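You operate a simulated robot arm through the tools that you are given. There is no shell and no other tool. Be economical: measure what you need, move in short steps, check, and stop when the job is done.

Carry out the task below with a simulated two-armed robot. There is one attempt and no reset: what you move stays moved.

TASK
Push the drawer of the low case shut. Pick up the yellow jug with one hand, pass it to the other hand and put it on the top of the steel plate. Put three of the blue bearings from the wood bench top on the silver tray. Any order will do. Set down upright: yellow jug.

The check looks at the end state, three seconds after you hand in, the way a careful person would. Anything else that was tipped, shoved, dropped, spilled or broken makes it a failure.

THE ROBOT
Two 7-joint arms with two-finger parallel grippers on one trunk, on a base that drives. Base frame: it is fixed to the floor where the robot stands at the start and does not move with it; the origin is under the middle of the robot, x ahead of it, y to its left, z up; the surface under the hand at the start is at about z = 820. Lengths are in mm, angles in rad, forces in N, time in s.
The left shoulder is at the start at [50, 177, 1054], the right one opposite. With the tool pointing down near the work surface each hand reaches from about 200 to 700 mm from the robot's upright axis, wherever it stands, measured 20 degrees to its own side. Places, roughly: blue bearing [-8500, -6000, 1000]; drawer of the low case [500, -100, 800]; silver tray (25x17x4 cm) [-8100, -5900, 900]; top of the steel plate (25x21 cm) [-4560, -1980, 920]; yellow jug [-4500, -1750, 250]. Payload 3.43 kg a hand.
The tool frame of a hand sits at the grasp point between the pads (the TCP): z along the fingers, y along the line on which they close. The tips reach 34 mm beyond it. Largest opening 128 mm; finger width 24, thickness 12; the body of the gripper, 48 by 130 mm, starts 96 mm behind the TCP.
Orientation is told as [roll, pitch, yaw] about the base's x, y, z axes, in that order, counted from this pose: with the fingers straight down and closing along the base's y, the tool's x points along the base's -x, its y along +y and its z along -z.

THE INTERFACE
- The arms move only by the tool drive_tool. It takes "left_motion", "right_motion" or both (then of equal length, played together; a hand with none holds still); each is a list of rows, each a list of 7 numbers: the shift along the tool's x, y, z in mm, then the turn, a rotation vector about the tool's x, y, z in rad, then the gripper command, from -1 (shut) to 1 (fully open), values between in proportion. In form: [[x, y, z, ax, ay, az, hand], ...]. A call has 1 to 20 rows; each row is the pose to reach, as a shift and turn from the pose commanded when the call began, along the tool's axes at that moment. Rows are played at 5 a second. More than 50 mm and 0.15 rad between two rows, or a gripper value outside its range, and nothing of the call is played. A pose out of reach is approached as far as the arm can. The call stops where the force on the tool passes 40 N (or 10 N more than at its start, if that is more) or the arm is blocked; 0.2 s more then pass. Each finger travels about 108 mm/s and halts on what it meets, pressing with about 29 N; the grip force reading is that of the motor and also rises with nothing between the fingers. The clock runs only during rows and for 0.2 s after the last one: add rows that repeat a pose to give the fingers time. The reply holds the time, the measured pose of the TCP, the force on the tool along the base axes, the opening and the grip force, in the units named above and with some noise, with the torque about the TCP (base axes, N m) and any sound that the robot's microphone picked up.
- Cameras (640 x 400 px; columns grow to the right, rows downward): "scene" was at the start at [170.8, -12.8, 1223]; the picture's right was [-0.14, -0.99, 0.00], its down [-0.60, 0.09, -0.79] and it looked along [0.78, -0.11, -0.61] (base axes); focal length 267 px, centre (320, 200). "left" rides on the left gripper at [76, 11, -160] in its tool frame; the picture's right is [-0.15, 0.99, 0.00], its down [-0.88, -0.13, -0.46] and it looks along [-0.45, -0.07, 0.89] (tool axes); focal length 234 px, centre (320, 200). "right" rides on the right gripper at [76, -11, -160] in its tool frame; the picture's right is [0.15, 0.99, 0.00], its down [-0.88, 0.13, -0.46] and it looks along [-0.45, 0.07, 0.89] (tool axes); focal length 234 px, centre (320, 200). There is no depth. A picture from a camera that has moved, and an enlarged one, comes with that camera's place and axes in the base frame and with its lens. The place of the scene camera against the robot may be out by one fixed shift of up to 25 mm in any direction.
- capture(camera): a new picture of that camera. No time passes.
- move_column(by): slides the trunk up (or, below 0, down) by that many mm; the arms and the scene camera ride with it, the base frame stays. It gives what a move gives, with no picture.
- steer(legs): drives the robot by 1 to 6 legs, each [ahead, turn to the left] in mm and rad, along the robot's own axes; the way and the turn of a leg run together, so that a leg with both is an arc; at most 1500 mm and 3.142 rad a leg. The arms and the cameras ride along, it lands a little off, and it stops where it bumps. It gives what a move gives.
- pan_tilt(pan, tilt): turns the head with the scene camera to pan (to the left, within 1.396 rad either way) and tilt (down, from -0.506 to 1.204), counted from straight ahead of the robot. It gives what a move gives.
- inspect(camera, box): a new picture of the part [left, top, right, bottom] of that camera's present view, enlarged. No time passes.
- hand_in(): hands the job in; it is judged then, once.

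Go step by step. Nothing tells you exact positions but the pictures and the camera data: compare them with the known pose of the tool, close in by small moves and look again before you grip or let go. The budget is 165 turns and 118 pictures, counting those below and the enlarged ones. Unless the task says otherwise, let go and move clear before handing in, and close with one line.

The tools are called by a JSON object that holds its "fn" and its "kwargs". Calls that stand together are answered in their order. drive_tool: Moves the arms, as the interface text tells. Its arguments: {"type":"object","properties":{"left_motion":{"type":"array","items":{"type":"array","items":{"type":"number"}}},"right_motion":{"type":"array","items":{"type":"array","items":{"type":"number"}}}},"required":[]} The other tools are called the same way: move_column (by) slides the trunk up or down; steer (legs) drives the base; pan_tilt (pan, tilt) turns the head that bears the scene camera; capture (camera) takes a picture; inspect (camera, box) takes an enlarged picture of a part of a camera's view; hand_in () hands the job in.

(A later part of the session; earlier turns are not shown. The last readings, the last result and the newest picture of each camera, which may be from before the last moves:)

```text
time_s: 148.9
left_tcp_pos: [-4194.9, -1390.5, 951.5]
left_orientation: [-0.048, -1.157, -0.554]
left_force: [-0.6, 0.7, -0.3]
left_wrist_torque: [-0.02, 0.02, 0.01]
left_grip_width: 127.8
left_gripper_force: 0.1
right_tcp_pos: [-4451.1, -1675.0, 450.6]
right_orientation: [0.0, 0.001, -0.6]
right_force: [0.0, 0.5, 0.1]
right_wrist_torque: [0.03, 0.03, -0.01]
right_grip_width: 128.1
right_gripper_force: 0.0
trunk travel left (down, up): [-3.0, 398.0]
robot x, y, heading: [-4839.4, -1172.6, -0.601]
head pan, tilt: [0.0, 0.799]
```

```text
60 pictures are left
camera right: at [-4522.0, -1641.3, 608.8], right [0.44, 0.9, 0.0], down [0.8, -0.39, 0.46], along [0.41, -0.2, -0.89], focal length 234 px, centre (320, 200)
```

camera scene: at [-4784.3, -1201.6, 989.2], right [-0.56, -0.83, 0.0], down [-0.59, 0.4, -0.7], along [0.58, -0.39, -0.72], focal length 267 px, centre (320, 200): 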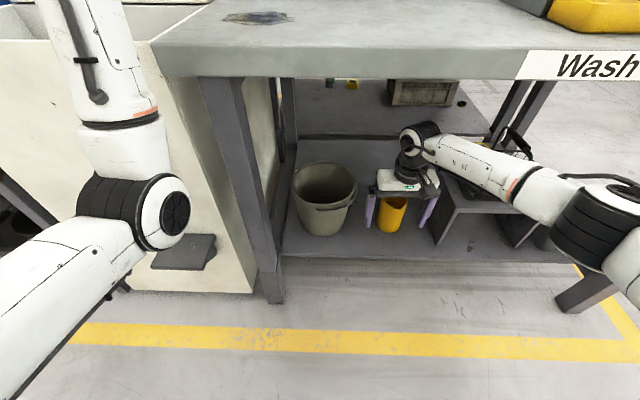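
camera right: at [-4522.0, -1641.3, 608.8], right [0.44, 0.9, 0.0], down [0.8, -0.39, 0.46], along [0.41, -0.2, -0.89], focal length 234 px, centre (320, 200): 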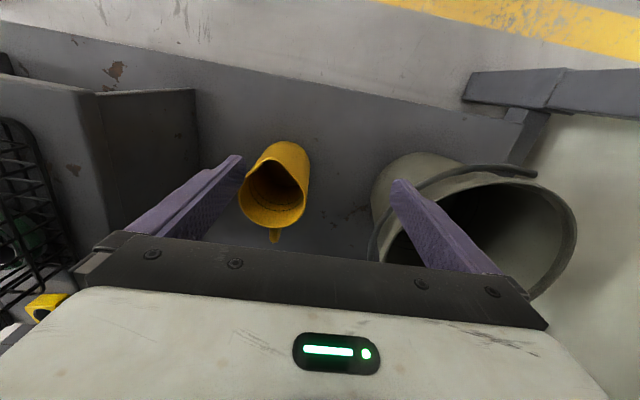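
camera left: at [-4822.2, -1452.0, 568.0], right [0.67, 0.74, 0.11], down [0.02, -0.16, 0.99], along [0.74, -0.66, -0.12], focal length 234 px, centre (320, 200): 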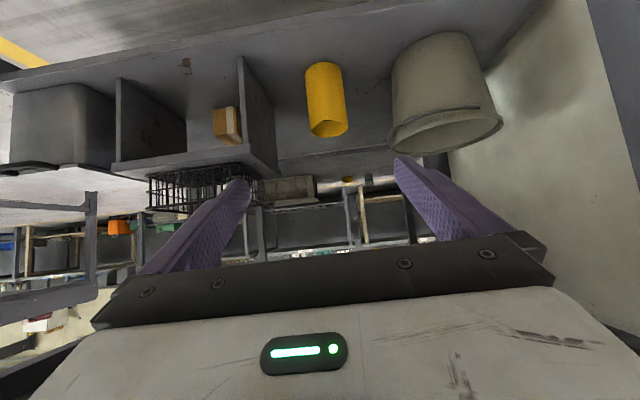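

Clear view: jug axis at (−4437, −1745), spout toward me, handle to the back. I shift 51 mm forward and 50 mm right, then check.

{"fn": "drive_tool", "kwargs": {"right_motion": [[-10, -25, 0, 0, 0, 0, 1], [-30, -45, 0, 0, 0, 0, 1], [-51, -50, 0, 0, 0, 0, 1], [-51, -50, 20, 0, 0, 0, 1]]}}

{"fn": "capture", "kwargs": {"camera": "right"}}

```text
time_s: 149.9
left_tcp_pos: [-4194.2, -1390.4, 951.5]
left_orientation: [-0.048, -1.155, -0.555]
left_force: [-0.2, -0.1, -0.7]
left_wrist_torque: [-0.02, -0.02, 0.01]
left_grip_width: 127.9
left_gripper_force: 0.0
right_tcp_pos: [-4446.6, -1736.7, 448.3]
right_orientation: [0.003, -0.001, -0.599]
right_force: [0.5, 0.0, -0.6]
right_wrist_torque: [0.01, 0.0, -0.02]
right_grip_width: 128.1
right_gripper_force: 0.2
right hand out of reach, approached as far as the arm can: row 3, 4
trunk travel left (down, up): [-3.0, 398.0]
robot x, y, heading: [-4837.1, -1177.7, -0.603]
head pan, tilt: [0.0, 0.799]
```

```text
59 pictures are left
camera right: at [-4516.2, -1703.2, 606.8], right [0.44, 0.9, 0.0], down [0.8, -0.39, 0.46], along [0.41, -0.2, -0.89], focal length 234 px, centre (320, 200)
```

right: 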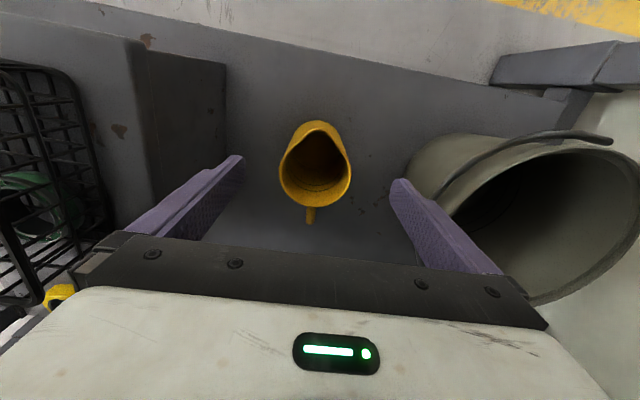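

The arm is near full stretch; pitching the right hand slightly forward brings the wrist back. I pitch 0.35 rad and read the pose.

{"fn": "drive_tool", "kwargs": {"right_motion": [[0, 0, 0, 0, -0.12, 0, 1], [0, 0, 0, 0, -0.24, 0, 1], [0, 0, 0, 0, -0.35, 0, 1], [0, 0, 0, 0, -0.35, 0, 1]]}}

{"fn": "capture", "kwargs": {"camera": "right"}}

```text
time_s: 150.9
left_tcp_pos: [-4196.0, -1390.5, 951.2]
left_orientation: [-0.049, -1.154, -0.555]
left_force: [0.3, -0.6, 0.4]
left_wrist_torque: [0.01, 0.01, -0.02]
left_grip_width: 128.1
left_gripper_force: 0.0
right_tcp_pos: [-4446.9, -1737.0, 449.2]
right_orientation: [0.0, -0.351, -0.601]
right_force: [0.6, 0.6, -0.5]
right_wrist_torque: [0.02, 0.0, 0.02]
right_grip_width: 128.0
right_gripper_force: 0.1
trunk travel left (down, up): [-3.0, 398.0]
robot x, y, heading: [-4841.8, -1173.3, -0.603]
head pan, tilt: [0.0, 0.799]
```

```text
58 pictures are left
camera right: at [-4558.1, -1675.2, 572.1], right [0.45, 0.89, -0.05], down [0.63, -0.27, 0.73], along [0.64, -0.36, -0.68], focal length 234 px, centre (320, 200)
```

right: 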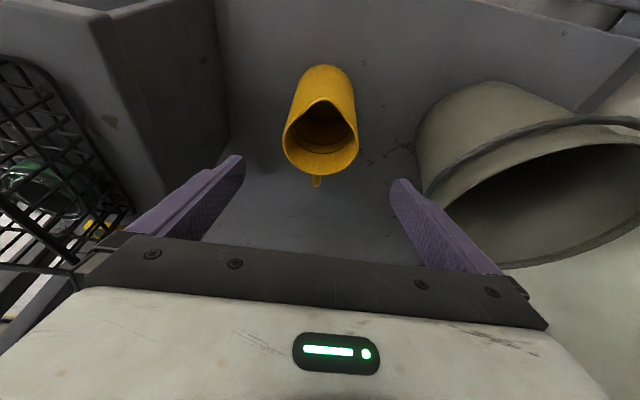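

The jug is 12 mm ahead and 129 mm below along this attitude. I descend around it with open fingers.

{"fn": "drive_tool", "kwargs": {"right_motion": [[8, 0, 31, 0, 0, 0, 1], [16, -1, 62, 0, 0, 0, 1], [25, -2, 94, 0, 0, 0, 1], [33, -2, 125, 0, 0, 0, 1], [33, -2, 125, 0, 0, 0, 1]]}}

{"fn": "capture", "kwargs": {"camera": "right"}}

```text
time_s: 152.1
left_tcp_pos: [-4195.0, -1390.2, 951.8]
left_orientation: [-0.048, -1.156, -0.553]
left_force: [0.0, -0.2, 0.0]
left_wrist_torque: [0.01, 0.03, -0.01]
left_grip_width: 127.8
left_gripper_force: 0.0
right_tcp_pos: [-4438.6, -1744.4, 323.1]
right_orientation: [0.002, -0.349, -0.601]
right_force: [-0.6, 0.2, 0.0]
right_wrist_torque: [0.0, 0.04, -0.01]
right_grip_width: 127.9
right_gripper_force: 0.1
trunk travel left (down, up): [-3.0, 398.0]
robot x, y, heading: [-4844.3, -1174.4, -0.601]
head pan, tilt: [0.0, 0.799]
```

```text
57 pictures are left
camera right: at [-4550.0, -1683.4, 445.5], right [0.45, 0.89, -0.05], down [0.63, -0.27, 0.73], along [0.64, -0.36, -0.68], focal length 234 px, centre (320, 200)
```

right: 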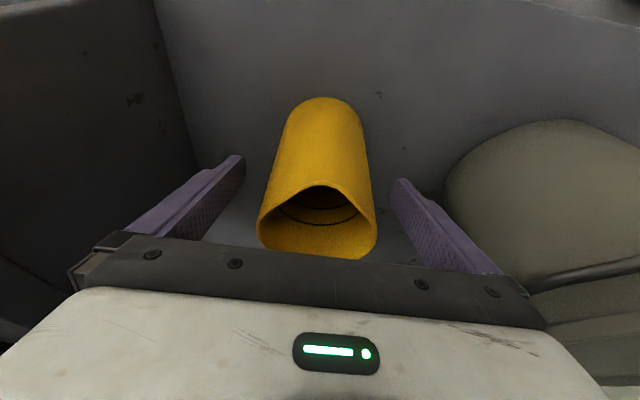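

The jug is centred between the fingers. I close.

{"fn": "drive_tool", "kwargs": {"right_motion": [[0, 0, 0, 0, 0, 0, 0.3], [0, 0, 0, 0, 0, 0, -0.2], [0, 0, 0, 0, 0, 0, -1], [0, 0, 0, 0, 0, 0, -1], [0, 0, 0, 0, 0, 0, -1]]}}

{"fn": "capture", "kwargs": {"camera": "right"}}

```text
time_s: 153.3
left_tcp_pos: [-4193.6, -1391.0, 952.5]
left_orientation: [-0.048, -1.156, -0.556]
left_force: [0.0, -0.1, 0.0]
left_wrist_torque: [-0.01, 0.0, -0.03]
left_grip_width: 128.1
left_gripper_force: 0.1
right_tcp_pos: [-4440.2, -1745.5, 323.0]
right_orientation: [0.0, -0.348, -0.6]
right_force: [0.1, 0.0, -0.5]
right_wrist_torque: [0.0, 0.03, 0.02]
right_grip_width: 82.8
right_gripper_force: 29.1
trunk travel left (down, up): [-3.0, 398.0]
robot x, y, heading: [-4842.8, -1175.6, -0.605]
head pan, tilt: [0.0, 0.799]
```

```text
56 pictures are left
camera right: at [-4550.1, -1683.5, 445.7], right [0.45, 0.89, -0.05], down [0.63, -0.27, 0.73], along [0.64, -0.36, -0.68], focal length 234 px, centre (320, 200)
```

right: 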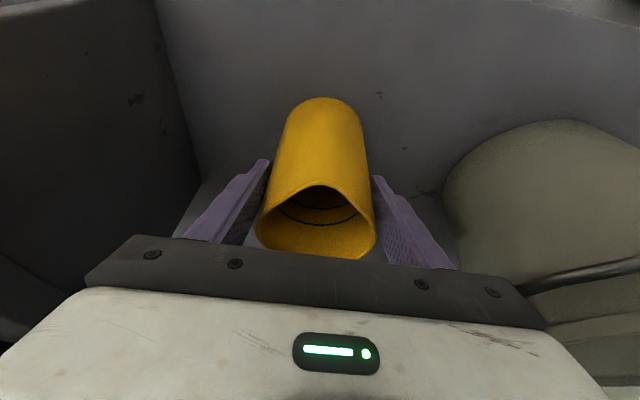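

Gripped at 83 mm. I lift by the trunk and back the base out from the table.

{"fn": "move_column", "kwargs": {"by": 60}}

{"fn": "steer", "kwargs": {"legs": [[-450, 0]]}}

{"fn": "capture", "kwargs": {"camera": "right"}}

{"fn": "capture", "kwargs": {"camera": "scene"}}

```text
time_s: 154.3
left_tcp_pos: [-4195.2, -1390.9, 1010.1]
left_orientation: [-0.047, -1.155, -0.555]
left_force: [0.3, 0.3, 0.1]
left_wrist_torque: [0.01, -0.01, 0.04]
left_grip_width: 128.0
left_gripper_force: 0.1
right_tcp_pos: [-4440.1, -1747.6, 382.7]
right_orientation: [0.001, -0.35, -0.601]
right_force: [0.8, 1.0, -0.7]
right_wrist_torque: [0.02, 0.03, -0.01]
right_grip_width: 82.9
right_gripper_force: 29.2
trunk travel left (down, up): [-63.0, 338.0]
robot x, y, heading: [-4839.5, -1176.2, -0.604]
head pan, tilt: [0.0, 0.799]
```

```text
time_s: 157.0
left_tcp_pos: [-4568.1, -1134.1, 1011.2]
left_orientation: [-0.047, -1.155, -0.551]
left_force: [0.5, 0.8, -0.5]
left_wrist_torque: [-0.01, -0.02, 0.01]
left_grip_width: 127.9
left_gripper_force: 0.1
right_tcp_pos: [-4811.9, -1489.2, 382.8]
right_orientation: [-0.002, -0.349, -0.599]
right_force: [0.9, -0.2, -1.3]
right_wrist_torque: [0.03, 0.06, 0.02]
right_grip_width: 82.9
right_gripper_force: 28.9
trunk travel left (down, up): [-63.0, 338.0]
robot x, y, heading: [-5212.7, -919.4, -0.596]
head pan, tilt: [0.0, 0.799]
```

```text
55 pictures are left
camera right: at [-4922.1, -1427.8, 505.6], right [0.44, 0.9, -0.05], down [0.63, -0.27, 0.73], along [0.64, -0.35, -0.68], focal length 234 px, centre (320, 200)
```

right: 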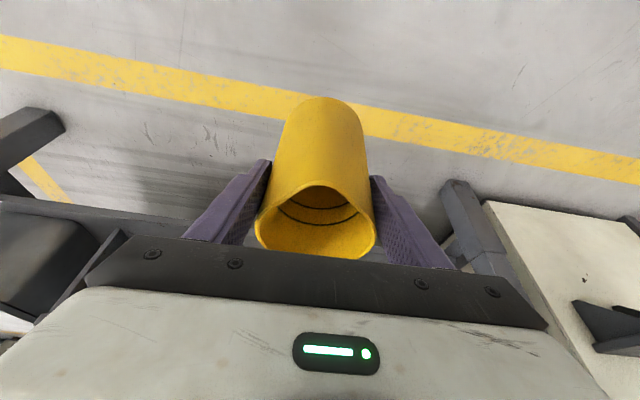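

```text
54 pictures are left
camera scene: at [-5072.9, -1004.6, 1049.1], right [-0.56, -0.83, 0.0], down [-0.59, 0.4, -0.7], along [0.58, -0.39, -0.72], focal length 267 px, centre (320, 200)
```

scene: 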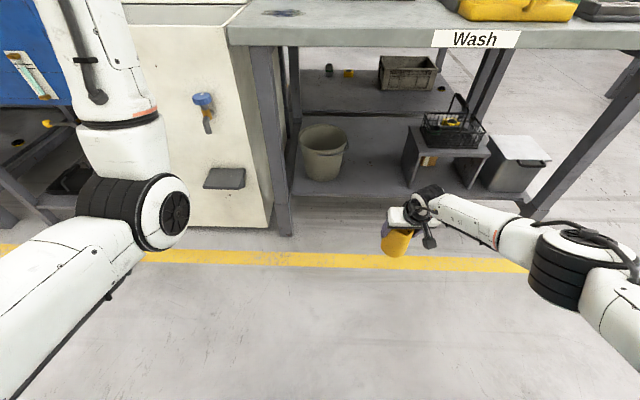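

Jug in hand and upright. I now bring the left hand (fingers forward) low in front of me, and raise the jug with the right hand, to lower it between the left fingers.

{"fn": "drive_tool", "kwargs": {"left_motion": [[20, -10, 6, 0, 0, 0, 1], [50, -25, 15, 0, 0, 0, 1], [80, -45, 25, 0, 0, 0, 1], [110, -70, 34, 0, 0, 0, 1], [140, -95, 43, 0, 0, 0, 1], [165, -120, 50, 0, 0, 0, 1], [185, -145, 56, 0, 0, 0, 1], [203, -164, 62, 0, 0, 0, 1], [203, -164, 62, 0, 0, 0, 1], [203, -164, 62, 0, 0, 0, 1], [203, -164, 62, 0, 0, 0, 1], [203, -164, 62, 0, 0, 0, 1], [203, -164, 62, 0, 0, 0, 1]], "right_motion": [[-7, 0, -22, 0, 0, 0, -1], [-20, 0, -66, 0, 0, 0, -1], [-34, 0, -111, 0, 0, 0, -1], [-47, 0, -156, 0, 0, 0, -1], [-61, 0, -201, 0, 0, 0, -1], [-75, 0, -246, 0, 0, 0, -1], [-88, 0, -291, 0, 0, 0, -1], [-102, 0, -336, 0, 0, 0, -1], [-116, 0, -381, 0, 0, 0, -1], [-129, 0, -426, 0, 0, 0, -1], [-143, 0, -471, 0, 0, 0, -1], [-156, 0, -516, 0, 0, 0, -1], [-166, 0, -546, 0, 0, 0, -1]]}}

{"fn": "capture", "kwargs": {"camera": "scene"}}

```text
time_s: 159.8
left_tcp_pos: [-4665.5, -1244.4, 792.9]
left_orientation: [0.05, -1.152, -0.612]
left_force: [0.4, -0.5, -0.3]
left_wrist_torque: [0.0, 0.01, -0.03]
left_grip_width: 127.9
left_gripper_force: 0.1
right_tcp_pos: [-4834.9, -1469.9, 952.6]
right_orientation: [-0.001, -0.349, -0.597]
right_force: [-0.8, 0.6, -0.9]
right_wrist_torque: [0.1, -0.02, 0.0]
right_grip_width: 83.0
right_gripper_force: 28.8
trunk travel left (down, up): [-63.0, 338.0]
robot x, y, heading: [-5214.1, -918.7, -0.596]
head pan, tilt: [0.0, 0.799]
```

```text
53 pictures are left
camera scene: at [-5072.9, -1004.5, 1049.1], right [-0.56, -0.83, 0.0], down [-0.59, 0.4, -0.7], along [0.58, -0.39, -0.72], focal length 267 px, centre (320, 200)
```

scene: 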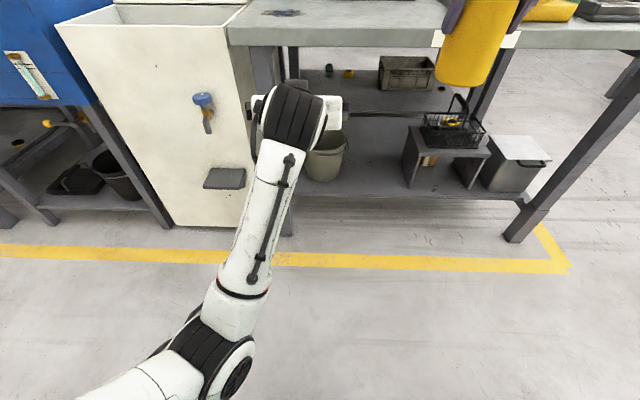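

Left hand waits at z 793. I carry the jug sideways to above it and look.

{"fn": "drive_tool", "kwargs": {"right_motion": [[-2, 40, 1, 0, 0, 0, -1], [-4, 80, 1, 0, 0, 0, -1], [-6, 120, 2, 0, 0, 0, -1], [-8, 160, 3, 0, 0, 0, -1], [-10, 200, 4, 0, 0, 0, -1], [-12, 240, 5, 0, 0, 0, -1], [-13, 281, 5, 0, 0, 0, -1], [-13, 281, 5, 0, 0, 0, -1]]}}

{"fn": "capture", "kwargs": {"camera": "left"}}

{"fn": "pan_tilt", "kwargs": {"pan": 0, "tilt": 0.5}}

{"fn": "capture", "kwargs": {"camera": "scene"}}

```text
time_s: 161.6
left_tcp_pos: [-4665.5, -1244.6, 793.6]
left_orientation: [0.049, -1.15, -0.607]
left_force: [-0.1, 0.4, 0.9]
left_wrist_torque: [-0.02, 0.0, -0.01]
left_grip_width: 127.9
left_gripper_force: 0.0
right_tcp_pos: [-4696.4, -1261.5, 943.1]
right_orientation: [0.006, -0.353, -0.607]
right_force: [-0.1, 0.1, -1.6]
right_wrist_torque: [0.02, 0.01, -0.01]
right_grip_width: 82.8
right_gripper_force: 29.3
right hand out of reach, approached as far as the arm can: row 6, 7, 8
trunk travel left (down, up): [-63.0, 338.0]
robot x, y, heading: [-5214.8, -917.2, -0.596]
head pan, tilt: [0.0, 0.799]
```

```text
52 pictures are left
camera left: at [-4808.5, -1140.9, 787.3], right [0.58, 0.8, 0.15], down [-0.13, -0.1, 0.99], along [0.81, -0.59, 0.05], focal length 234 px, centre (320, 200)
```

left: 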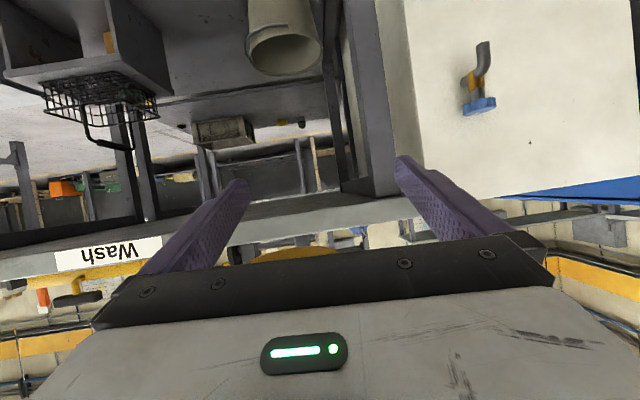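

```text
time_s: 162.4
left_tcp_pos: [-4666.5, -1245.4, 792.9]
left_orientation: [0.047, -1.149, -0.608]
left_force: [0.5, -0.3, -0.1]
left_wrist_torque: [-0.01, -0.01, 0.0]
left_grip_width: 127.9
left_gripper_force: 0.1
right_tcp_pos: [-4696.2, -1262.8, 940.9]
right_orientation: [0.003, -0.347, -0.604]
right_force: [0.3, -0.4, -1.8]
right_wrist_torque: [-0.03, 0.0, -0.02]
right_grip_width: 83.0
right_gripper_force: 28.8
trunk travel left (down, up): [-63.0, 338.0]
robot x, y, heading: [-5210.6, -918.3, -0.597]
head pan, tilt: [0.0, 0.499]
```

```text
51 pictures are left
camera scene: at [-5064.3, -1010.3, 1075.0], right [-0.56, -0.83, 0.0], down [-0.4, 0.27, -0.88], along [0.73, -0.49, -0.48], focal length 267 px, centre (320, 200)
```

scene: 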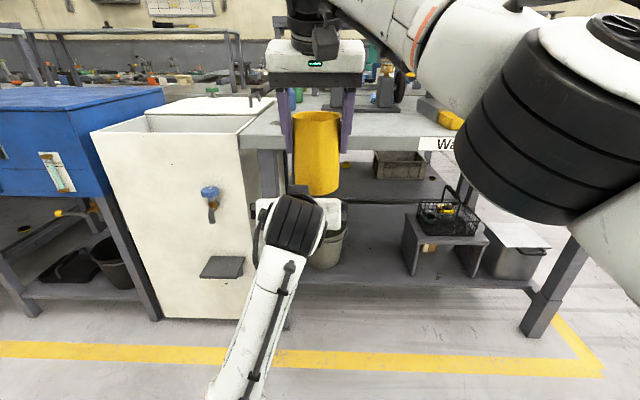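

The right arm stopped 31 mm short sideways, so I move the left hand to it: right 33, back 17, then up around the jug's lower part, partly first.

{"fn": "drive_tool", "kwargs": {"left_motion": [[3, -16, -8, 0, 0, 0, 1], [7, -33, -16, 0, 0, 0, 1], [-12, -33, -24, 0, 0, 0, 1], [-30, -33, -32, 0, 0, 0, 1], [-43, -33, -38, 0, 0, 0, 1], [-43, -33, -38, 0, 0, 0, 1]]}}

{"fn": "inspect", "kwargs": {"camera": "scene", "box": [220, 60, 420, 260]}}

{"fn": "capture", "kwargs": {"camera": "right"}}

```text
time_s: 163.7
left_tcp_pos: [-4694.5, -1244.1, 757.8]
left_orientation: [0.103, -1.007, -0.629]
left_force: [-0.6, 0.0, -0.1]
left_wrist_torque: [-0.02, -0.02, -0.02]
left_grip_width: 128.0
left_gripper_force: 0.0
right_tcp_pos: [-4697.8, -1264.2, 940.4]
right_orientation: [0.003, -0.347, -0.607]
right_force: [-0.4, 0.6, -2.3]
right_wrist_torque: [0.03, 0.05, 0.0]
right_grip_width: 82.8
right_gripper_force: 29.4
trunk travel left (down, up): [-63.0, 338.0]
robot x, y, heading: [-5211.5, -919.4, -0.594]
head pan, tilt: [0.0, 0.499]
stopped in row 6 (left hand): the arm was blocked; the commanded pose is now the measured one
```

```text
2.00 times, centred on (320, 160) of scene
camera zoom: at [-5064.3, -1010.4, 1075.1], right [-0.56, -0.83, 0.0], down [-0.4, 0.27, -0.88], along [0.73, -0.49, -0.48], focal length 534 px, centre (320, 280)
```

zoom: 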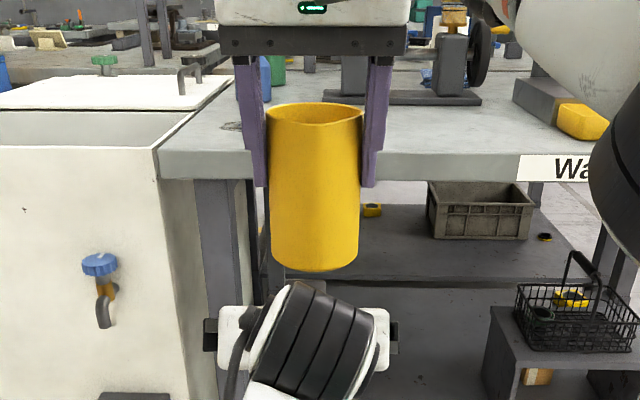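

```text
49 pictures are left
camera right: at [-4808.0, -1201.3, 1062.7], right [0.45, 0.89, -0.05], down [0.63, -0.28, 0.73], along [0.64, -0.36, -0.68], focal length 234 px, centre (320, 200)
```

right: 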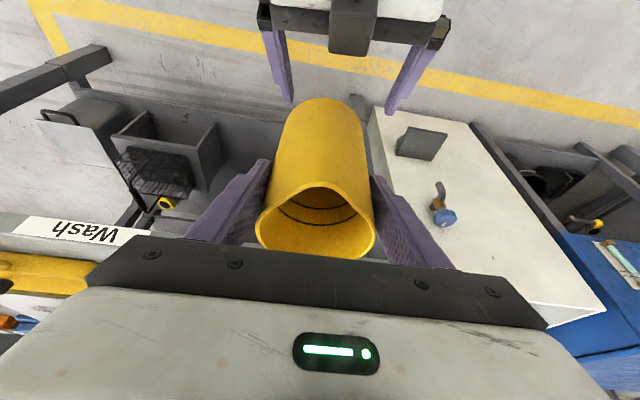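

The left arm folded too far again. I raise the trunk 200 mm so both hands can meet lower relative to the shoulders, where left is extended and right is in reach.

{"fn": "move_column", "kwargs": {"by": 200}}

{"fn": "drive_tool", "kwargs": {"left_motion": [[8, 4, 16, 0, -0.02, 0, 1], [17, 10, 32, 0, -0.05, 0, 1], [26, 16, 48, 0, -0.08, 0, 1], [35, 22, 62, 0, -0.11, 0, 1], [50, 30, 79, 0, -0.14, 0, 1], [50, 30, 79, 0, -0.14, 0, 1]], "right_motion": [[0, 0, 15, 0, 0, 0, -1], [2, 10, 35, 0, 0, 0, -1], [4, 20, 60, 0, 0, 0, -1], [7, 30, 85, 0, 0, 0, -1], [10, 40, 105, 0, 0, 0, -1], [10, 48, 117, 0, 0, 0, -1]]}}

{"fn": "pan_tilt", "kwargs": {"pan": 0, "tilt": 0.7}}

{"fn": "capture", "kwargs": {"camera": "scene"}}

```text
time_s: 165.9
left_tcp_pos: [-4694.3, -1245.1, 959.0]
left_orientation: [0.102, -1.009, -0.629]
left_force: [0.2, -0.1, -0.1]
left_wrist_torque: [-0.02, -0.02, -0.01]
left_grip_width: 128.0
left_gripper_force: 0.1
right_tcp_pos: [-4696.4, -1261.8, 1139.2]
right_orientation: [0.003, -0.347, -0.604]
right_force: [-0.4, 0.0, -0.5]
right_wrist_torque: [0.03, 0.05, 0.01]
right_grip_width: 82.8
right_gripper_force: 28.9
trunk travel left (down, up): [-263.0, 138.0]
robot x, y, heading: [-5216.4, -921.4, -0.596]
head pan, tilt: [0.0, 0.499]
```

```text
time_s: 167.5
left_tcp_pos: [-4643.2, -1239.6, 879.3]
left_orientation: [0.123, -1.15, -0.658]
left_force: [-0.1, -0.1, 0.1]
left_wrist_torque: [0.01, 0.03, 0.0]
left_grip_width: 127.9
left_gripper_force: 0.0
right_tcp_pos: [-4658.5, -1285.8, 1035.1]
right_orientation: [0.032, -0.352, -0.688]
right_force: [0.2, -0.3, -1.5]
right_wrist_torque: [0.03, 0.01, -0.02]
right_grip_width: 82.9
right_gripper_force: 29.7
right hand out of reach, approached as far as the arm can: row 6
trunk travel left (down, up): [-263.0, 138.0]
robot x, y, heading: [-5210.9, -923.9, -0.598]
head pan, tilt: [0.0, 0.499]
stopped in row 6 (right hand): the arm was blocked; the commanded pose is now the measured one
```

```text
time_s: 168.2
left_tcp_pos: [-4643.9, -1238.7, 877.3]
left_orientation: [0.123, -1.147, -0.658]
left_force: [-1.1, -0.3, -0.5]
left_wrist_torque: [-0.01, -0.03, -0.01]
left_grip_width: 127.8
left_gripper_force: 0.0
right_tcp_pos: [-4657.6, -1284.7, 1035.7]
right_orientation: [0.033, -0.354, -0.687]
right_force: [1.0, -0.5, -0.9]
right_wrist_torque: [0.05, 0.03, -0.01]
right_grip_width: 83.0
right_gripper_force: 29.2
trunk travel left (down, up): [-263.0, 138.0]
robot x, y, heading: [-5212.9, -918.8, -0.6]
head pan, tilt: [0.0, 0.7]
```

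```text
48 pictures are left
camera scene: at [-5069.3, -1007.0, 1257.4], right [-0.56, -0.83, 0.0], down [-0.53, 0.36, -0.77], along [0.63, -0.43, -0.64], focal length 267 px, centre (320, 200)
```

scene: 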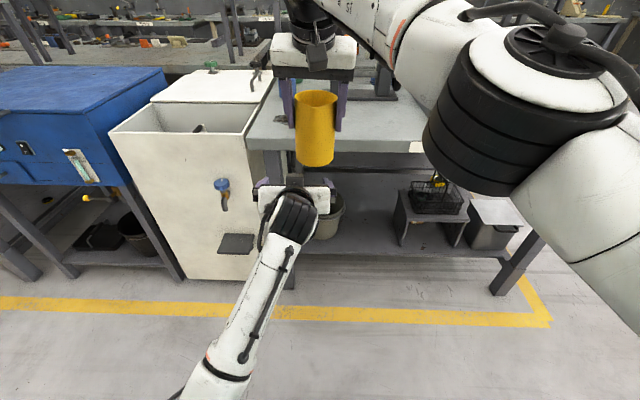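

Both are close; I bring the two hands to a common axis (640 ahead, 15 left), jug still above the left fingers.

{"fn": "drive_tool", "kwargs": {"left_motion": [[1, -14, -4, 0, 0, 0, 1], [2, -28, -8, 0, 0, 0, 1], [3, -41, -12, 0, 0, 0, 1], [3, -41, -12, 0, 0, 0, 1]], "right_motion": [[8, 1, -3, 0, 0, 0, -1], [15, 2, -6, 0, 0, 0, -1], [22, 2, -8, 0, 0, 0, -1], [22, 2, -8, 0, 0, 0, -1]]}}

{"fn": "inspect", "kwargs": {"camera": "scene", "box": [220, 60, 420, 260]}}

{"fn": "capture", "kwargs": {"camera": "right"}}

```text
time_s: 169.4
left_tcp_pos: [-4649.5, -1247.8, 872.8]
left_orientation: [0.28, -1.159, -0.771]
left_force: [0.1, 0.4, 1.0]
left_wrist_torque: [-0.02, -0.01, -0.02]
left_grip_width: 127.9
left_gripper_force: 0.0
right_tcp_pos: [-4674.2, -1265.0, 1035.5]
right_orientation: [0.03, -0.35, -0.682]
right_force: [-0.1, 0.4, -2.3]
right_wrist_torque: [0.03, 0.03, -0.01]
right_grip_width: 82.9
right_gripper_force: 28.7
trunk travel left (down, up): [-263.0, 138.0]
robot x, y, heading: [-5215.0, -918.6, -0.595]
head pan, tilt: [0.0, 0.7]
stopped in row 4 (left hand): the arm was blocked; the commanded pose is now the measured one
```

```text
2.00 times, centred on (320, 160) of scene
camera zoom: at [-5069.2, -1006.9, 1257.4], right [-0.56, -0.83, 0.0], down [-0.53, 0.36, -0.76], along [0.63, -0.43, -0.64], focal length 534 px, centre (320, 280)
```

zoom: 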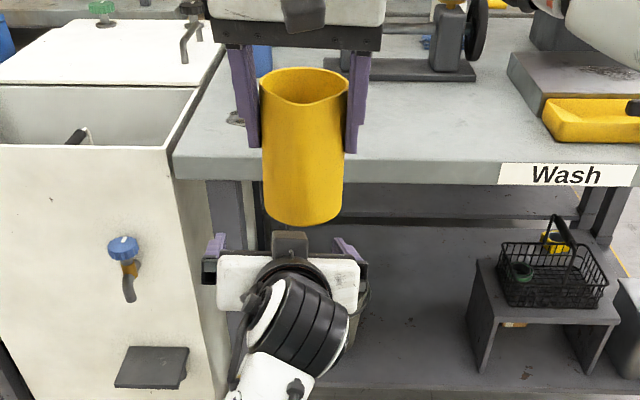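

```text
46 pictures are left
camera right: at [-4782.9, -1198.3, 1157.5], right [0.51, 0.86, -0.02], down [0.59, -0.33, 0.73], along [0.63, -0.39, -0.68], focal length 234 px, centre (320, 200)
```

right: 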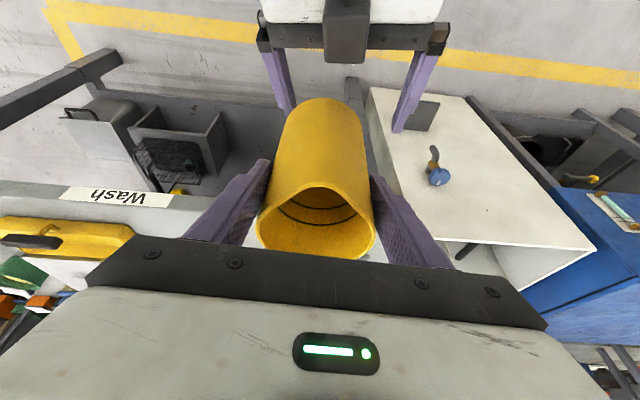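

The left arm won't come further inboard, so the right hand goes to it: both move down a little (which gives the right arm reach), and the jug shifts 29 mm left.

{"fn": "drive_tool", "kwargs": {"left_motion": [[27, -3, 11, 0, 0, 0, 1], [55, -7, 23, 0, 0, 0, 1], [55, -7, 23, 0, 0, 0, 1], [55, -7, 23, 0, 0, 0, 1], [55, -7, 23, 0, 0, 0, 1], [55, -7, 23, 0, 0, 0, 1]], "right_motion": [[6, 0, 19, 0, 0, 0, -1], [12, 3, 38, 0, 0, 0, -1], [18, 12, 57, 0, 0, 0, -1], [23, 21, 76, 0, 0, 0, -1], [25, 29, 92, 0, 0, 0, -1], [25, 29, 92, 0, 0, 0, -1]]}}

{"fn": "inspect", "kwargs": {"camera": "scene", "box": [220, 80, 420, 280]}}

{"fn": "capture", "kwargs": {"camera": "right"}}

```text
time_s: 171.0
left_tcp_pos: [-4626.0, -1241.2, 858.4]
left_orientation: [0.368, -1.236, -0.829]
left_force: [0.4, 0.2, 0.5]
left_wrist_torque: [0.02, -0.05, 0.0]
left_grip_width: 127.8
left_gripper_force: 0.1
right_tcp_pos: [-4646.9, -1247.6, 939.1]
right_orientation: [0.029, -0.352, -0.682]
right_force: [0.2, -0.6, -0.6]
right_wrist_torque: [0.01, 0.03, 0.03]
right_grip_width: 83.0
right_gripper_force: 29.1
trunk travel left (down, up): [-263.0, 138.0]
robot x, y, heading: [-5213.0, -921.1, -0.597]
head pan, tilt: [0.0, 0.7]
stopped in row 6 (left hand): the arm was blocked; the commanded pose is now the measured one
```

```text
2.00 times, centred on (320, 180) of scene
camera zoom: at [-5069.4, -1006.8, 1257.4], right [-0.56, -0.83, 0.0], down [-0.53, 0.36, -0.77], along [0.63, -0.43, -0.64], focal length 534 px, centre (320, 240)
```

zoom: 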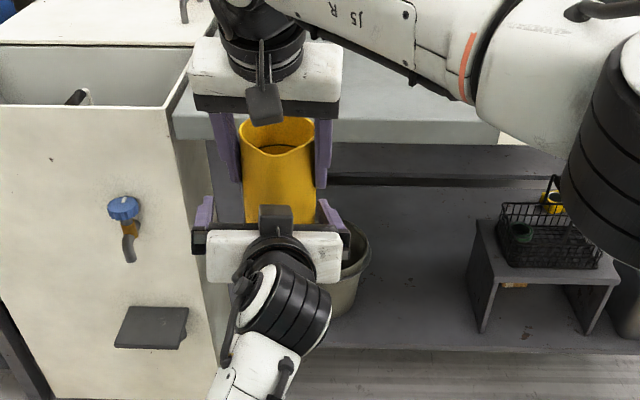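

```text
44 pictures are left
camera right: at [-4756.9, -1180.0, 1061.1], right [0.51, 0.86, -0.02], down [0.59, -0.33, 0.73], along [0.63, -0.39, -0.68], focal length 234 px, centre (320, 200)
```

right: 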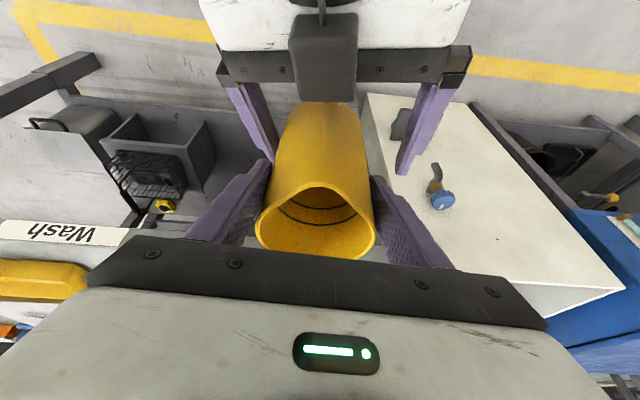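

Jug base is between the left fingers, about 15 mm off centre and slightly high. I lower and shift it a little with the right hand.

{"fn": "drive_tool", "kwargs": {"right_motion": [[-2, 7, 4, 0, 0, 0, -1], [-2, 14, 10, 0, 0, 0, -1], [-1, 14, 21, 0, 0, 0, -1], [-1, 14, 21, 0, 0, 0, -1]]}}

{"fn": "inspect", "kwargs": {"camera": "right", "box": [180, 40, 500, 280]}}

```text
time_s: 172.0
left_tcp_pos: [-4627.4, -1241.3, 851.9]
left_orientation: [0.38, -1.225, -0.845]
left_force: [-0.4, -1.5, 0.3]
left_wrist_torque: [-0.01, 0.03, -0.04]
left_grip_width: 128.3
left_gripper_force: 0.1
right_tcp_pos: [-4634.9, -1261.6, 927.0]
right_orientation: [0.042, -0.359, -0.717]
right_force: [1.7, 0.6, -1.9]
right_wrist_torque: [0.12, -0.09, 0.07]
right_grip_width: 82.7
right_gripper_force: 29.6
trunk travel left (down, up): [-263.0, 138.0]
robot x, y, heading: [-5207.9, -921.8, -0.597]
head pan, tilt: [0.0, 0.7]
```

```text
1.67 times, centred on (340, 160) of right
camera zoom: at [-4742.5, -1191.6, 1048.0], right [0.54, 0.84, -0.01], down [0.57, -0.35, 0.74], along [0.62, -0.4, -0.67], focal length 390 px, centre (287, 267)
```

zoom: 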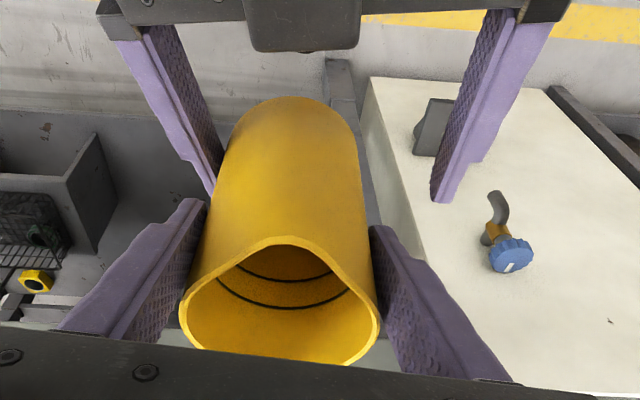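

The jug now rests near the left hand's right finger. I nudge the left hand 14 mm to its right and slightly up to centre it.

{"fn": "drive_tool", "kwargs": {"left_motion": [[-3, -7, 3, 0, 0, 0, 1], [-8, -14, 6, 0, 0, 0, 1], [-8, -14, 6, 0, 0, 0, 1]]}}

{"fn": "inspect", "kwargs": {"camera": "right", "box": [180, 40, 500, 280]}}

```text
time_s: 172.8
left_tcp_pos: [-4618.2, -1255.3, 854.5]
left_orientation: [0.418, -1.223, -0.868]
left_force: [-0.3, 0.3, 0.2]
left_wrist_torque: [-0.04, 0.01, -0.04]
left_grip_width: 127.8
left_gripper_force: 0.0
right_tcp_pos: [-4636.1, -1262.4, 923.3]
right_orientation: [0.033, -0.354, -0.716]
right_force: [0.0, 0.8, -1.0]
right_wrist_torque: [-0.01, 0.03, 0.0]
right_grip_width: 82.8
right_gripper_force: 29.1
trunk travel left (down, up): [-263.0, 138.0]
robot x, y, heading: [-5211.2, -920.8, -0.599]
head pan, tilt: [0.0, 0.7]
```

```text
1.67 times, centred on (340, 160) of right
camera zoom: at [-4742.7, -1191.6, 1044.5], right [0.54, 0.84, -0.02], down [0.58, -0.35, 0.74], along [0.62, -0.41, -0.68], focal length 390 px, centre (287, 267)
```

zoom: 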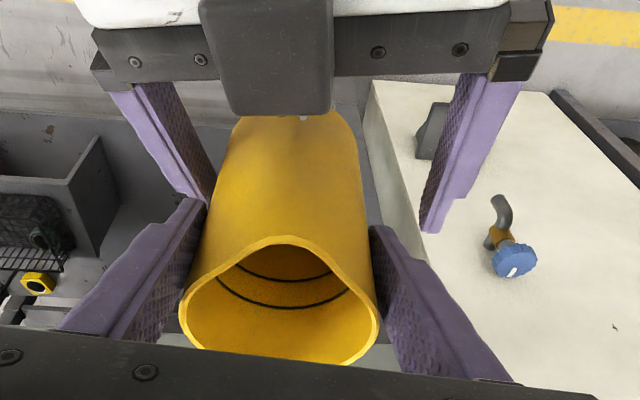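

{"fn": "drive_tool", "kwargs": {"left_motion": [[-6, -5, -3, 0, 0, 0, 1], [-12, -10, -6, 0, 0, 0, 1], [-12, -10, -6, 0, 0, 0, 1]]}}

{"fn": "inspect", "kwargs": {"camera": "right", "box": [180, 40, 500, 280]}}

```text
time_s: 173.8
left_tcp_pos: [-4614.3, -1251.9, 853.9]
left_orientation: [0.515, -1.205, -0.948]
left_force: [-0.5, -5.2, -2.1]
left_wrist_torque: [-0.04, 0.03, 0.09]
left_grip_width: 128.2
left_gripper_force: 0.1
right_tcp_pos: [-4637.8, -1263.5, 921.1]
right_orientation: [0.038, -0.349, -0.72]
right_force: [1.6, 5.9, 0.8]
right_wrist_torque: [0.42, -0.12, -0.02]
right_grip_width: 83.0
right_gripper_force: 28.8
trunk travel left (down, up): [-263.0, 138.0]
robot x, y, heading: [-5213.5, -917.4, -0.595]
head pan, tilt: [0.0, 0.7]
stopped in row 3 (left hand): the arm was blocked; the commanded pose is now the measured one
```

```text
1.67 times, centred on (340, 160) of right
camera zoom: at [-4743.1, -1193.8, 1042.6], right [0.54, 0.84, -0.01], down [0.58, -0.36, 0.73], along [0.61, -0.4, -0.68], focal length 390 px, centre (287, 267)
```

zoom: 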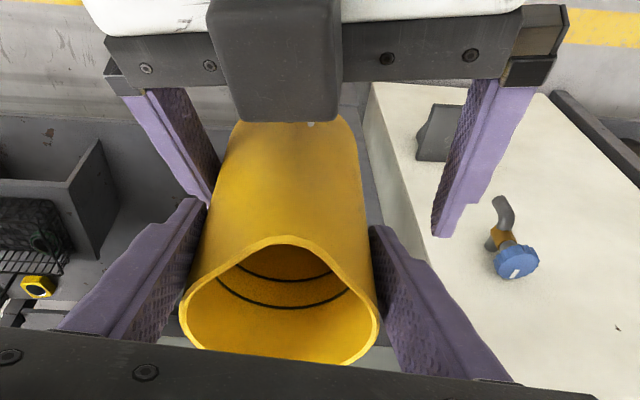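

Slight contact with the right-hand-side finger. I close the left gripper in gentle steps and watch forces.

{"fn": "drive_tool", "kwargs": {"left_motion": [[0, 0, 0, 0, 0, 0, 0.8], [0, 0, 0, 0, 0, 0, 0.65], [0, 0, 0, 0, 0, 0, 0.5], [0, 0, 0, 0, 0, 0, 0.5]]}}

{"fn": "inspect", "kwargs": {"camera": "right", "box": [180, 40, 500, 280]}}

```text
time_s: 174.8
left_tcp_pos: [-4615.7, -1253.7, 854.5]
left_orientation: [0.504, -1.205, -0.943]
left_force: [-13.1, -25.4, -10.3]
left_wrist_torque: [-0.11, -0.17, 0.3]
left_grip_width: 112.5
left_gripper_force: 14.7
right_tcp_pos: [-4635.6, -1260.0, 920.8]
right_orientation: [0.049, -0.349, -0.718]
right_force: [12.5, 24.7, 8.0]
right_wrist_torque: [1.83, -0.82, 0.16]
right_grip_width: 82.7
right_gripper_force: 29.1
trunk travel left (down, up): [-263.0, 138.0]
robot x, y, heading: [-5214.8, -917.7, -0.601]
head pan, tilt: [0.0, 0.7]
```

```text
1.67 times, centred on (340, 160) of right
camera zoom: at [-4742.6, -1191.2, 1043.4], right [0.53, 0.85, -0.01], down [0.58, -0.36, 0.73], along [0.62, -0.39, -0.68], focal length 390 px, centre (287, 267)
```

zoom: 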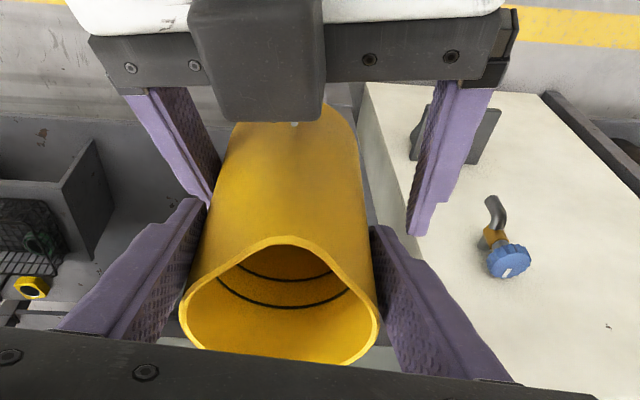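

The fingers are coupled, so the jug must be centred. I follow with the right hand to the left, in the direction it's being pushed.

{"fn": "drive_tool", "kwargs": {"left_motion": [[0, 0, 0, 0, 0, 0, 0.6], [0, 0, 0, 0, 0, 0, 0.6], [0, 0, 0, 0, 0, 0, 0.6], [0, 0, 0, 0, 0, 0, 0.6]], "right_motion": [[3, 5, -1, 0, 0, 0, -1], [6, 11, -2, 0, 0, 0, -1], [9, 17, -3, 0, 0, 0, -1], [9, 17, -3, 0, 0, 0, -1]]}}

{"fn": "inspect", "kwargs": {"camera": "right", "box": [180, 40, 500, 280]}}

```text
time_s: 175.8
left_tcp_pos: [-4616.0, -1253.2, 853.4]
left_orientation: [0.5, -1.205, -0.938]
left_force: [-16.7, -24.3, -10.4]
left_wrist_torque: [0.31, 0.16, 0.2]
left_grip_width: 120.0
left_gripper_force: 15.4
right_tcp_pos: [-4637.4, -1272.4, 919.2]
right_orientation: [0.05, -0.346, -0.765]
right_force: [16.8, 23.6, 9.8]
right_wrist_torque: [1.48, -1.42, -0.05]
right_grip_width: 88.0
right_gripper_force: 28.9
trunk travel left (down, up): [-263.0, 138.0]
robot x, y, heading: [-5215.1, -918.8, -0.6]
head pan, tilt: [0.0, 0.7]
```

```text
1.67 times, centred on (340, 160) of right
camera zoom: at [-4741.6, -1199.8, 1040.7], right [0.57, 0.82, 0.0], down [0.56, -0.39, 0.73], along [0.6, -0.42, -0.68], focal length 390 px, centre (287, 267)
```

zoom: 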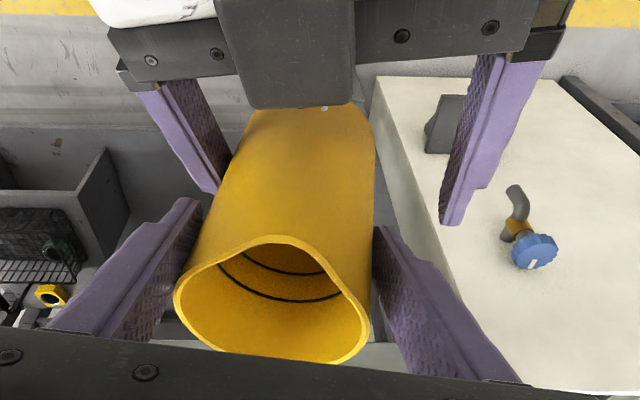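

The right arm can't follow there. I open the left hand at once and lift the jug out upward.

{"fn": "drive_tool", "kwargs": {"left_motion": [[0, 0, 0, 0, 0, 0, 1], [0, 0, 0, 0, 0, 0, 1], [0, 0, 0, 0, 0, 0, 1], [0, 0, 0, 0, 0, 0, 1], [0, 0, 0, 0, 0, 0, 1], [0, 0, 0, 0, 0, 0, 1]], "right_motion": [[0, 0, 0, 0, 0, 0, -1], [0, 0, 0, 0, 0, 0, -1], [-8, 0, -24, 0, 0, 0, -1], [-16, 0, -50, 0, 0, 0, -1], [-26, 0, -78, 0, 0, 0, -1], [-34, 0, -105, 0, 0, 0, -1]]}}

{"fn": "capture", "kwargs": {"camera": "right"}}

{"fn": "capture", "kwargs": {"camera": "scene"}}

```text
time_s: 177.4
left_tcp_pos: [-4613.0, -1250.2, 853.3]
left_orientation: [0.516, -1.204, -0.945]
left_force: [0.0, -1.1, 0.0]
left_wrist_torque: [0.02, -0.01, 0.03]
left_grip_width: 127.8
left_gripper_force: 0.2
right_tcp_pos: [-4660.9, -1291.5, 1019.8]
right_orientation: [0.045, -0.331, -0.794]
right_force: [0.0, 0.5, -0.9]
right_wrist_torque: [0.03, 0.07, 0.0]
right_grip_width: 80.0
right_gripper_force: 29.0
right hand out of reach, approached as far as the arm can: row 3, 4, 5, 6
trunk travel left (down, up): [-263.0, 138.0]
robot x, y, heading: [-5212.2, -920.6, -0.597]
head pan, tilt: [0.0, 0.7]
stopped in row 6 (right hand): the arm was blocked; the commanded pose is now the measured one
```

```text
38 pictures are left
camera right: at [-4761.5, -1215.9, 1144.9], right [0.6, 0.8, -0.01], down [0.56, -0.41, 0.72], along [0.58, -0.44, -0.69], focal length 234 px, centre (320, 200)
```

right: 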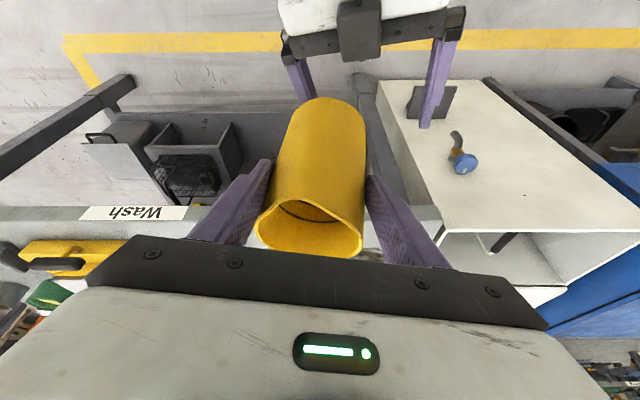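

```text
37 pictures are left
camera scene: at [-5069.1, -1007.4, 1257.3], right [-0.56, -0.83, 0.0], down [-0.53, 0.36, -0.76], along [0.63, -0.43, -0.64], focal length 267 px, centre (320, 200)
```

scene: 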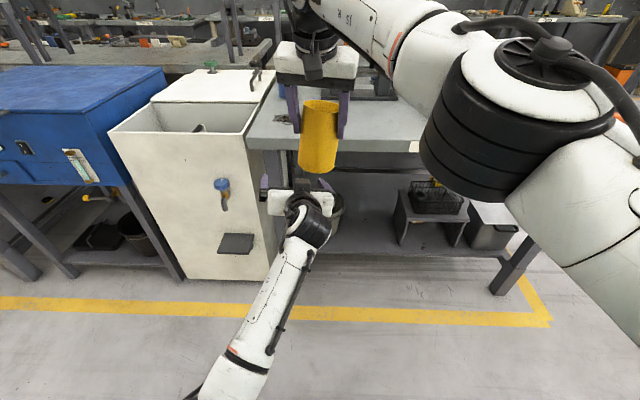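

The jug is still held. New handover geometry: the left hand comes from the left side pointing inward (both arms then comfortably extended). First I swing the left hand out and turn it inward.

{"fn": "drive_tool", "kwargs": {"left_motion": [[3, 27, -11, 0.06, -0.01, 0.0, 1], [6, 54, -22, 0.15, -0.02, 0.01, 1], [10, 80, -33, 0.28, -0.045, 0.03, 1], [13, 107, -44, 0.42, -0.07, 0.06, 1], [16, 134, -55, 0.55, -0.1, 0.09, 1], [20, 160, -66, 0.69, -0.12, 0.12, 1], [23, 187, -77, 0.83, -0.15, 0.14, 1], [26, 214, -88, 0.96, -0.17, 0.16, 1], [26, 214, -88, 1.08, -0.19, 0.18, 1], [26, 214, -88, 1.08, -0.19, 0.18, 1]]}}

```text
time_s: 179.6
left_tcp_pos: [-4603.1, -1021.0, 895.7]
left_orientation: [0.145, -1.326, -1.693]
left_force: [-0.4, 0.4, 0.1]
left_wrist_torque: [-0.01, -0.03, -0.03]
left_grip_width: 128.2
left_gripper_force: 0.1
right_tcp_pos: [-4662.5, -1290.4, 1021.6]
right_orientation: [0.047, -0.333, -0.794]
right_force: [-0.6, -0.1, -0.6]
right_wrist_torque: [0.03, 0.05, 0.03]
right_grip_width: 79.9
right_gripper_force: 29.2
trunk travel left (down, up): [-263.0, 138.0]
robot x, y, heading: [-5208.1, -920.0, -0.594]
head pan, tilt: [0.0, 0.7]
```

Left is now pointing sideways (toward −y), level. Next the right hand moves back to the meeting point and goes vertical, then yaws −0.8 to turn the jug's handle away from the left palm.

{"fn": "drive_tool", "kwargs": {"right_motion": [[21, -15, -7, 0, 0.08, 0, -1], [42, -30, -14, 0, 0.16, 0, -1], [64, -45, -22, 0, 0.25, 0, -1], [85, -59, -29, 0, 0.333, 0, -1], [85, -59, -29, 0, 0.333, 0, -1]]}}

{"fn": "drive_tool", "kwargs": {"right_motion": [[0, 0, 0, 0, 0, 0.14, -1], [0, 0, 0, 0, 0, 0.28, -1], [0, 0, 0, 0, 0, 0.42, -1], [0, 0, 0, 0, 0, 0.56, -1], [0, 0, 0, 0, 0, 0.69, -1], [0, 0, 0, 0, 0, 0.8, -1], [0, 0, 0, 0, 0, 0.8, -1]]}}

{"fn": "capture", "kwargs": {"camera": "scene"}}

```text
time_s: 180.8
left_tcp_pos: [-4603.8, -1022.8, 895.8]
left_orientation: [0.145, -1.327, -1.69]
left_force: [0.0, -0.3, 1.0]
left_wrist_torque: [-0.01, 0.01, -0.01]
left_grip_width: 128.1
left_gripper_force: 0.0
right_tcp_pos: [-4765.8, -1267.8, 1020.3]
right_orientation: [0.039, -0.001, -0.771]
right_force: [-0.1, -0.4, -0.5]
right_wrist_torque: [0.01, 0.03, 0.0]
right_grip_width: 79.9
right_gripper_force: 29.0
trunk travel left (down, up): [-263.0, 138.0]
robot x, y, heading: [-5211.7, -921.8, -0.598]
head pan, tilt: [0.0, 0.7]
```

```text
time_s: 182.4
left_tcp_pos: [-4603.3, -1021.6, 897.1]
left_orientation: [0.146, -1.328, -1.69]
left_force: [-0.5, -0.4, 0.5]
left_wrist_torque: [0.0, 0.01, 0.01]
left_grip_width: 127.8
left_gripper_force: 0.1
right_tcp_pos: [-4766.0, -1265.9, 1017.9]
right_orientation: [0.03, 0.027, -1.574]
right_force: [-0.8, 0.3, 0.0]
right_wrist_torque: [0.0, -0.03, -0.02]
right_grip_width: 79.6
right_gripper_force: 29.1
trunk travel left (down, up): [-263.0, 138.0]
robot x, y, heading: [-5213.7, -920.3, -0.597]
head pan, tilt: [0.0, 0.7]
```

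```text
36 pictures are left
camera scene: at [-5069.4, -1007.1, 1257.4], right [-0.56, -0.83, 0.0], down [-0.53, 0.36, -0.76], along [0.63, -0.43, -0.64], focal length 267 px, centre (320, 200)
```

scene: 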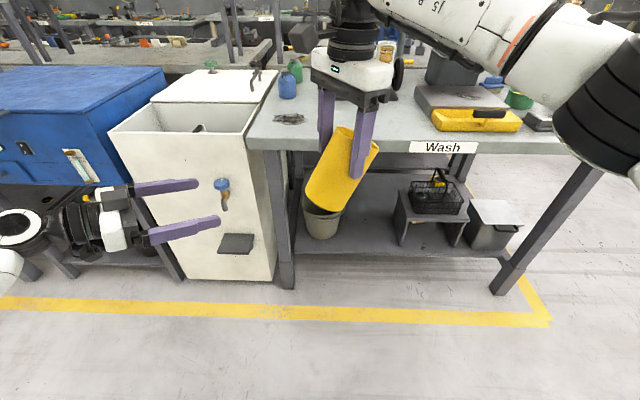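

The jug was gripped with the hand pitched, so it now leans. I pitch the right hand back by 0.35, lower it to meeting height and bring the left hand to just short of the jug.

{"fn": "drive_tool", "kwargs": {"left_motion": [[-6, -33, 20, 0, 0, 0, 1], [-12, -66, 40, 0, 0, 0, 1], [-18, -99, 60, 0, 0, 0, 1], [-25, -132, 80, 0, 0, 0, 1], [-31, -165, 101, 0, 0, 0, 1], [-31, -165, 101, 0, 0, 0, 1]], "right_motion": [[0, 0, 12, 0, -0.1, 0, -1], [0, 0, 24, 0, -0.2, 0, -1], [0, 0, 36, 0, -0.3, 0, -1], [0, 0, 48, 0, -0.36, 0, -1], [0, 0, 59, 0, -0.36, 0, -1], [0, 0, 59, 0, -0.36, 0, -1]]}}

{"fn": "inspect", "kwargs": {"camera": "scene", "box": [180, 60, 460, 260]}}

{"fn": "capture", "kwargs": {"camera": "right"}}

```text
time_s: 183.8
left_tcp_pos: [-4766.9, -1130.0, 896.8]
left_orientation: [0.143, -1.325, -1.689]
left_force: [0.0, -0.7, 0.4]
left_wrist_torque: [0.05, 0.02, -0.01]
left_grip_width: 127.9
left_gripper_force: 0.1
right_tcp_pos: [-4765.9, -1265.8, 958.8]
right_orientation: [0.031, -0.33, -1.585]
right_force: [0.5, -0.3, -0.4]
right_wrist_torque: [0.04, -0.02, 0.02]
right_grip_width: 79.8
right_gripper_force: 29.2
trunk travel left (down, up): [-263.0, 138.0]
robot x, y, heading: [-5217.2, -919.4, -0.597]
head pan, tilt: [0.0, 0.7]
```

```text
2.00 times, centred on (320, 160) of scene
camera zoom: at [-5069.4, -1007.1, 1257.4], right [-0.56, -0.83, 0.0], down [-0.53, 0.36, -0.76], along [0.63, -0.43, -0.64], focal length 534 px, centre (320, 280)
```

zoom: 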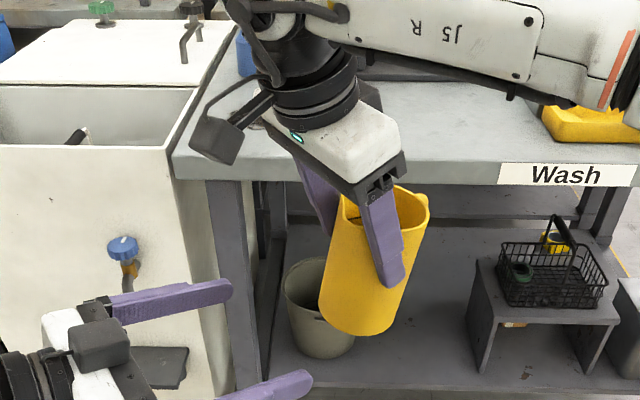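

```text
34 pictures are left
camera right: at [-4780.0, -1141.8, 1082.9], right [0.99, 0.14, -0.02], down [0.11, -0.68, 0.72], along [0.09, -0.72, -0.69], focal length 234 px, centre (320, 200)
```

right: 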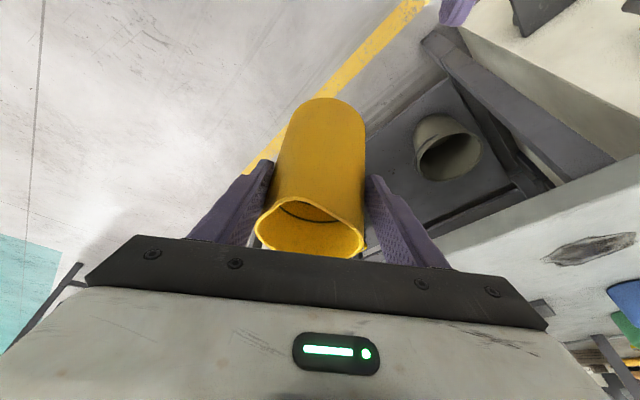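

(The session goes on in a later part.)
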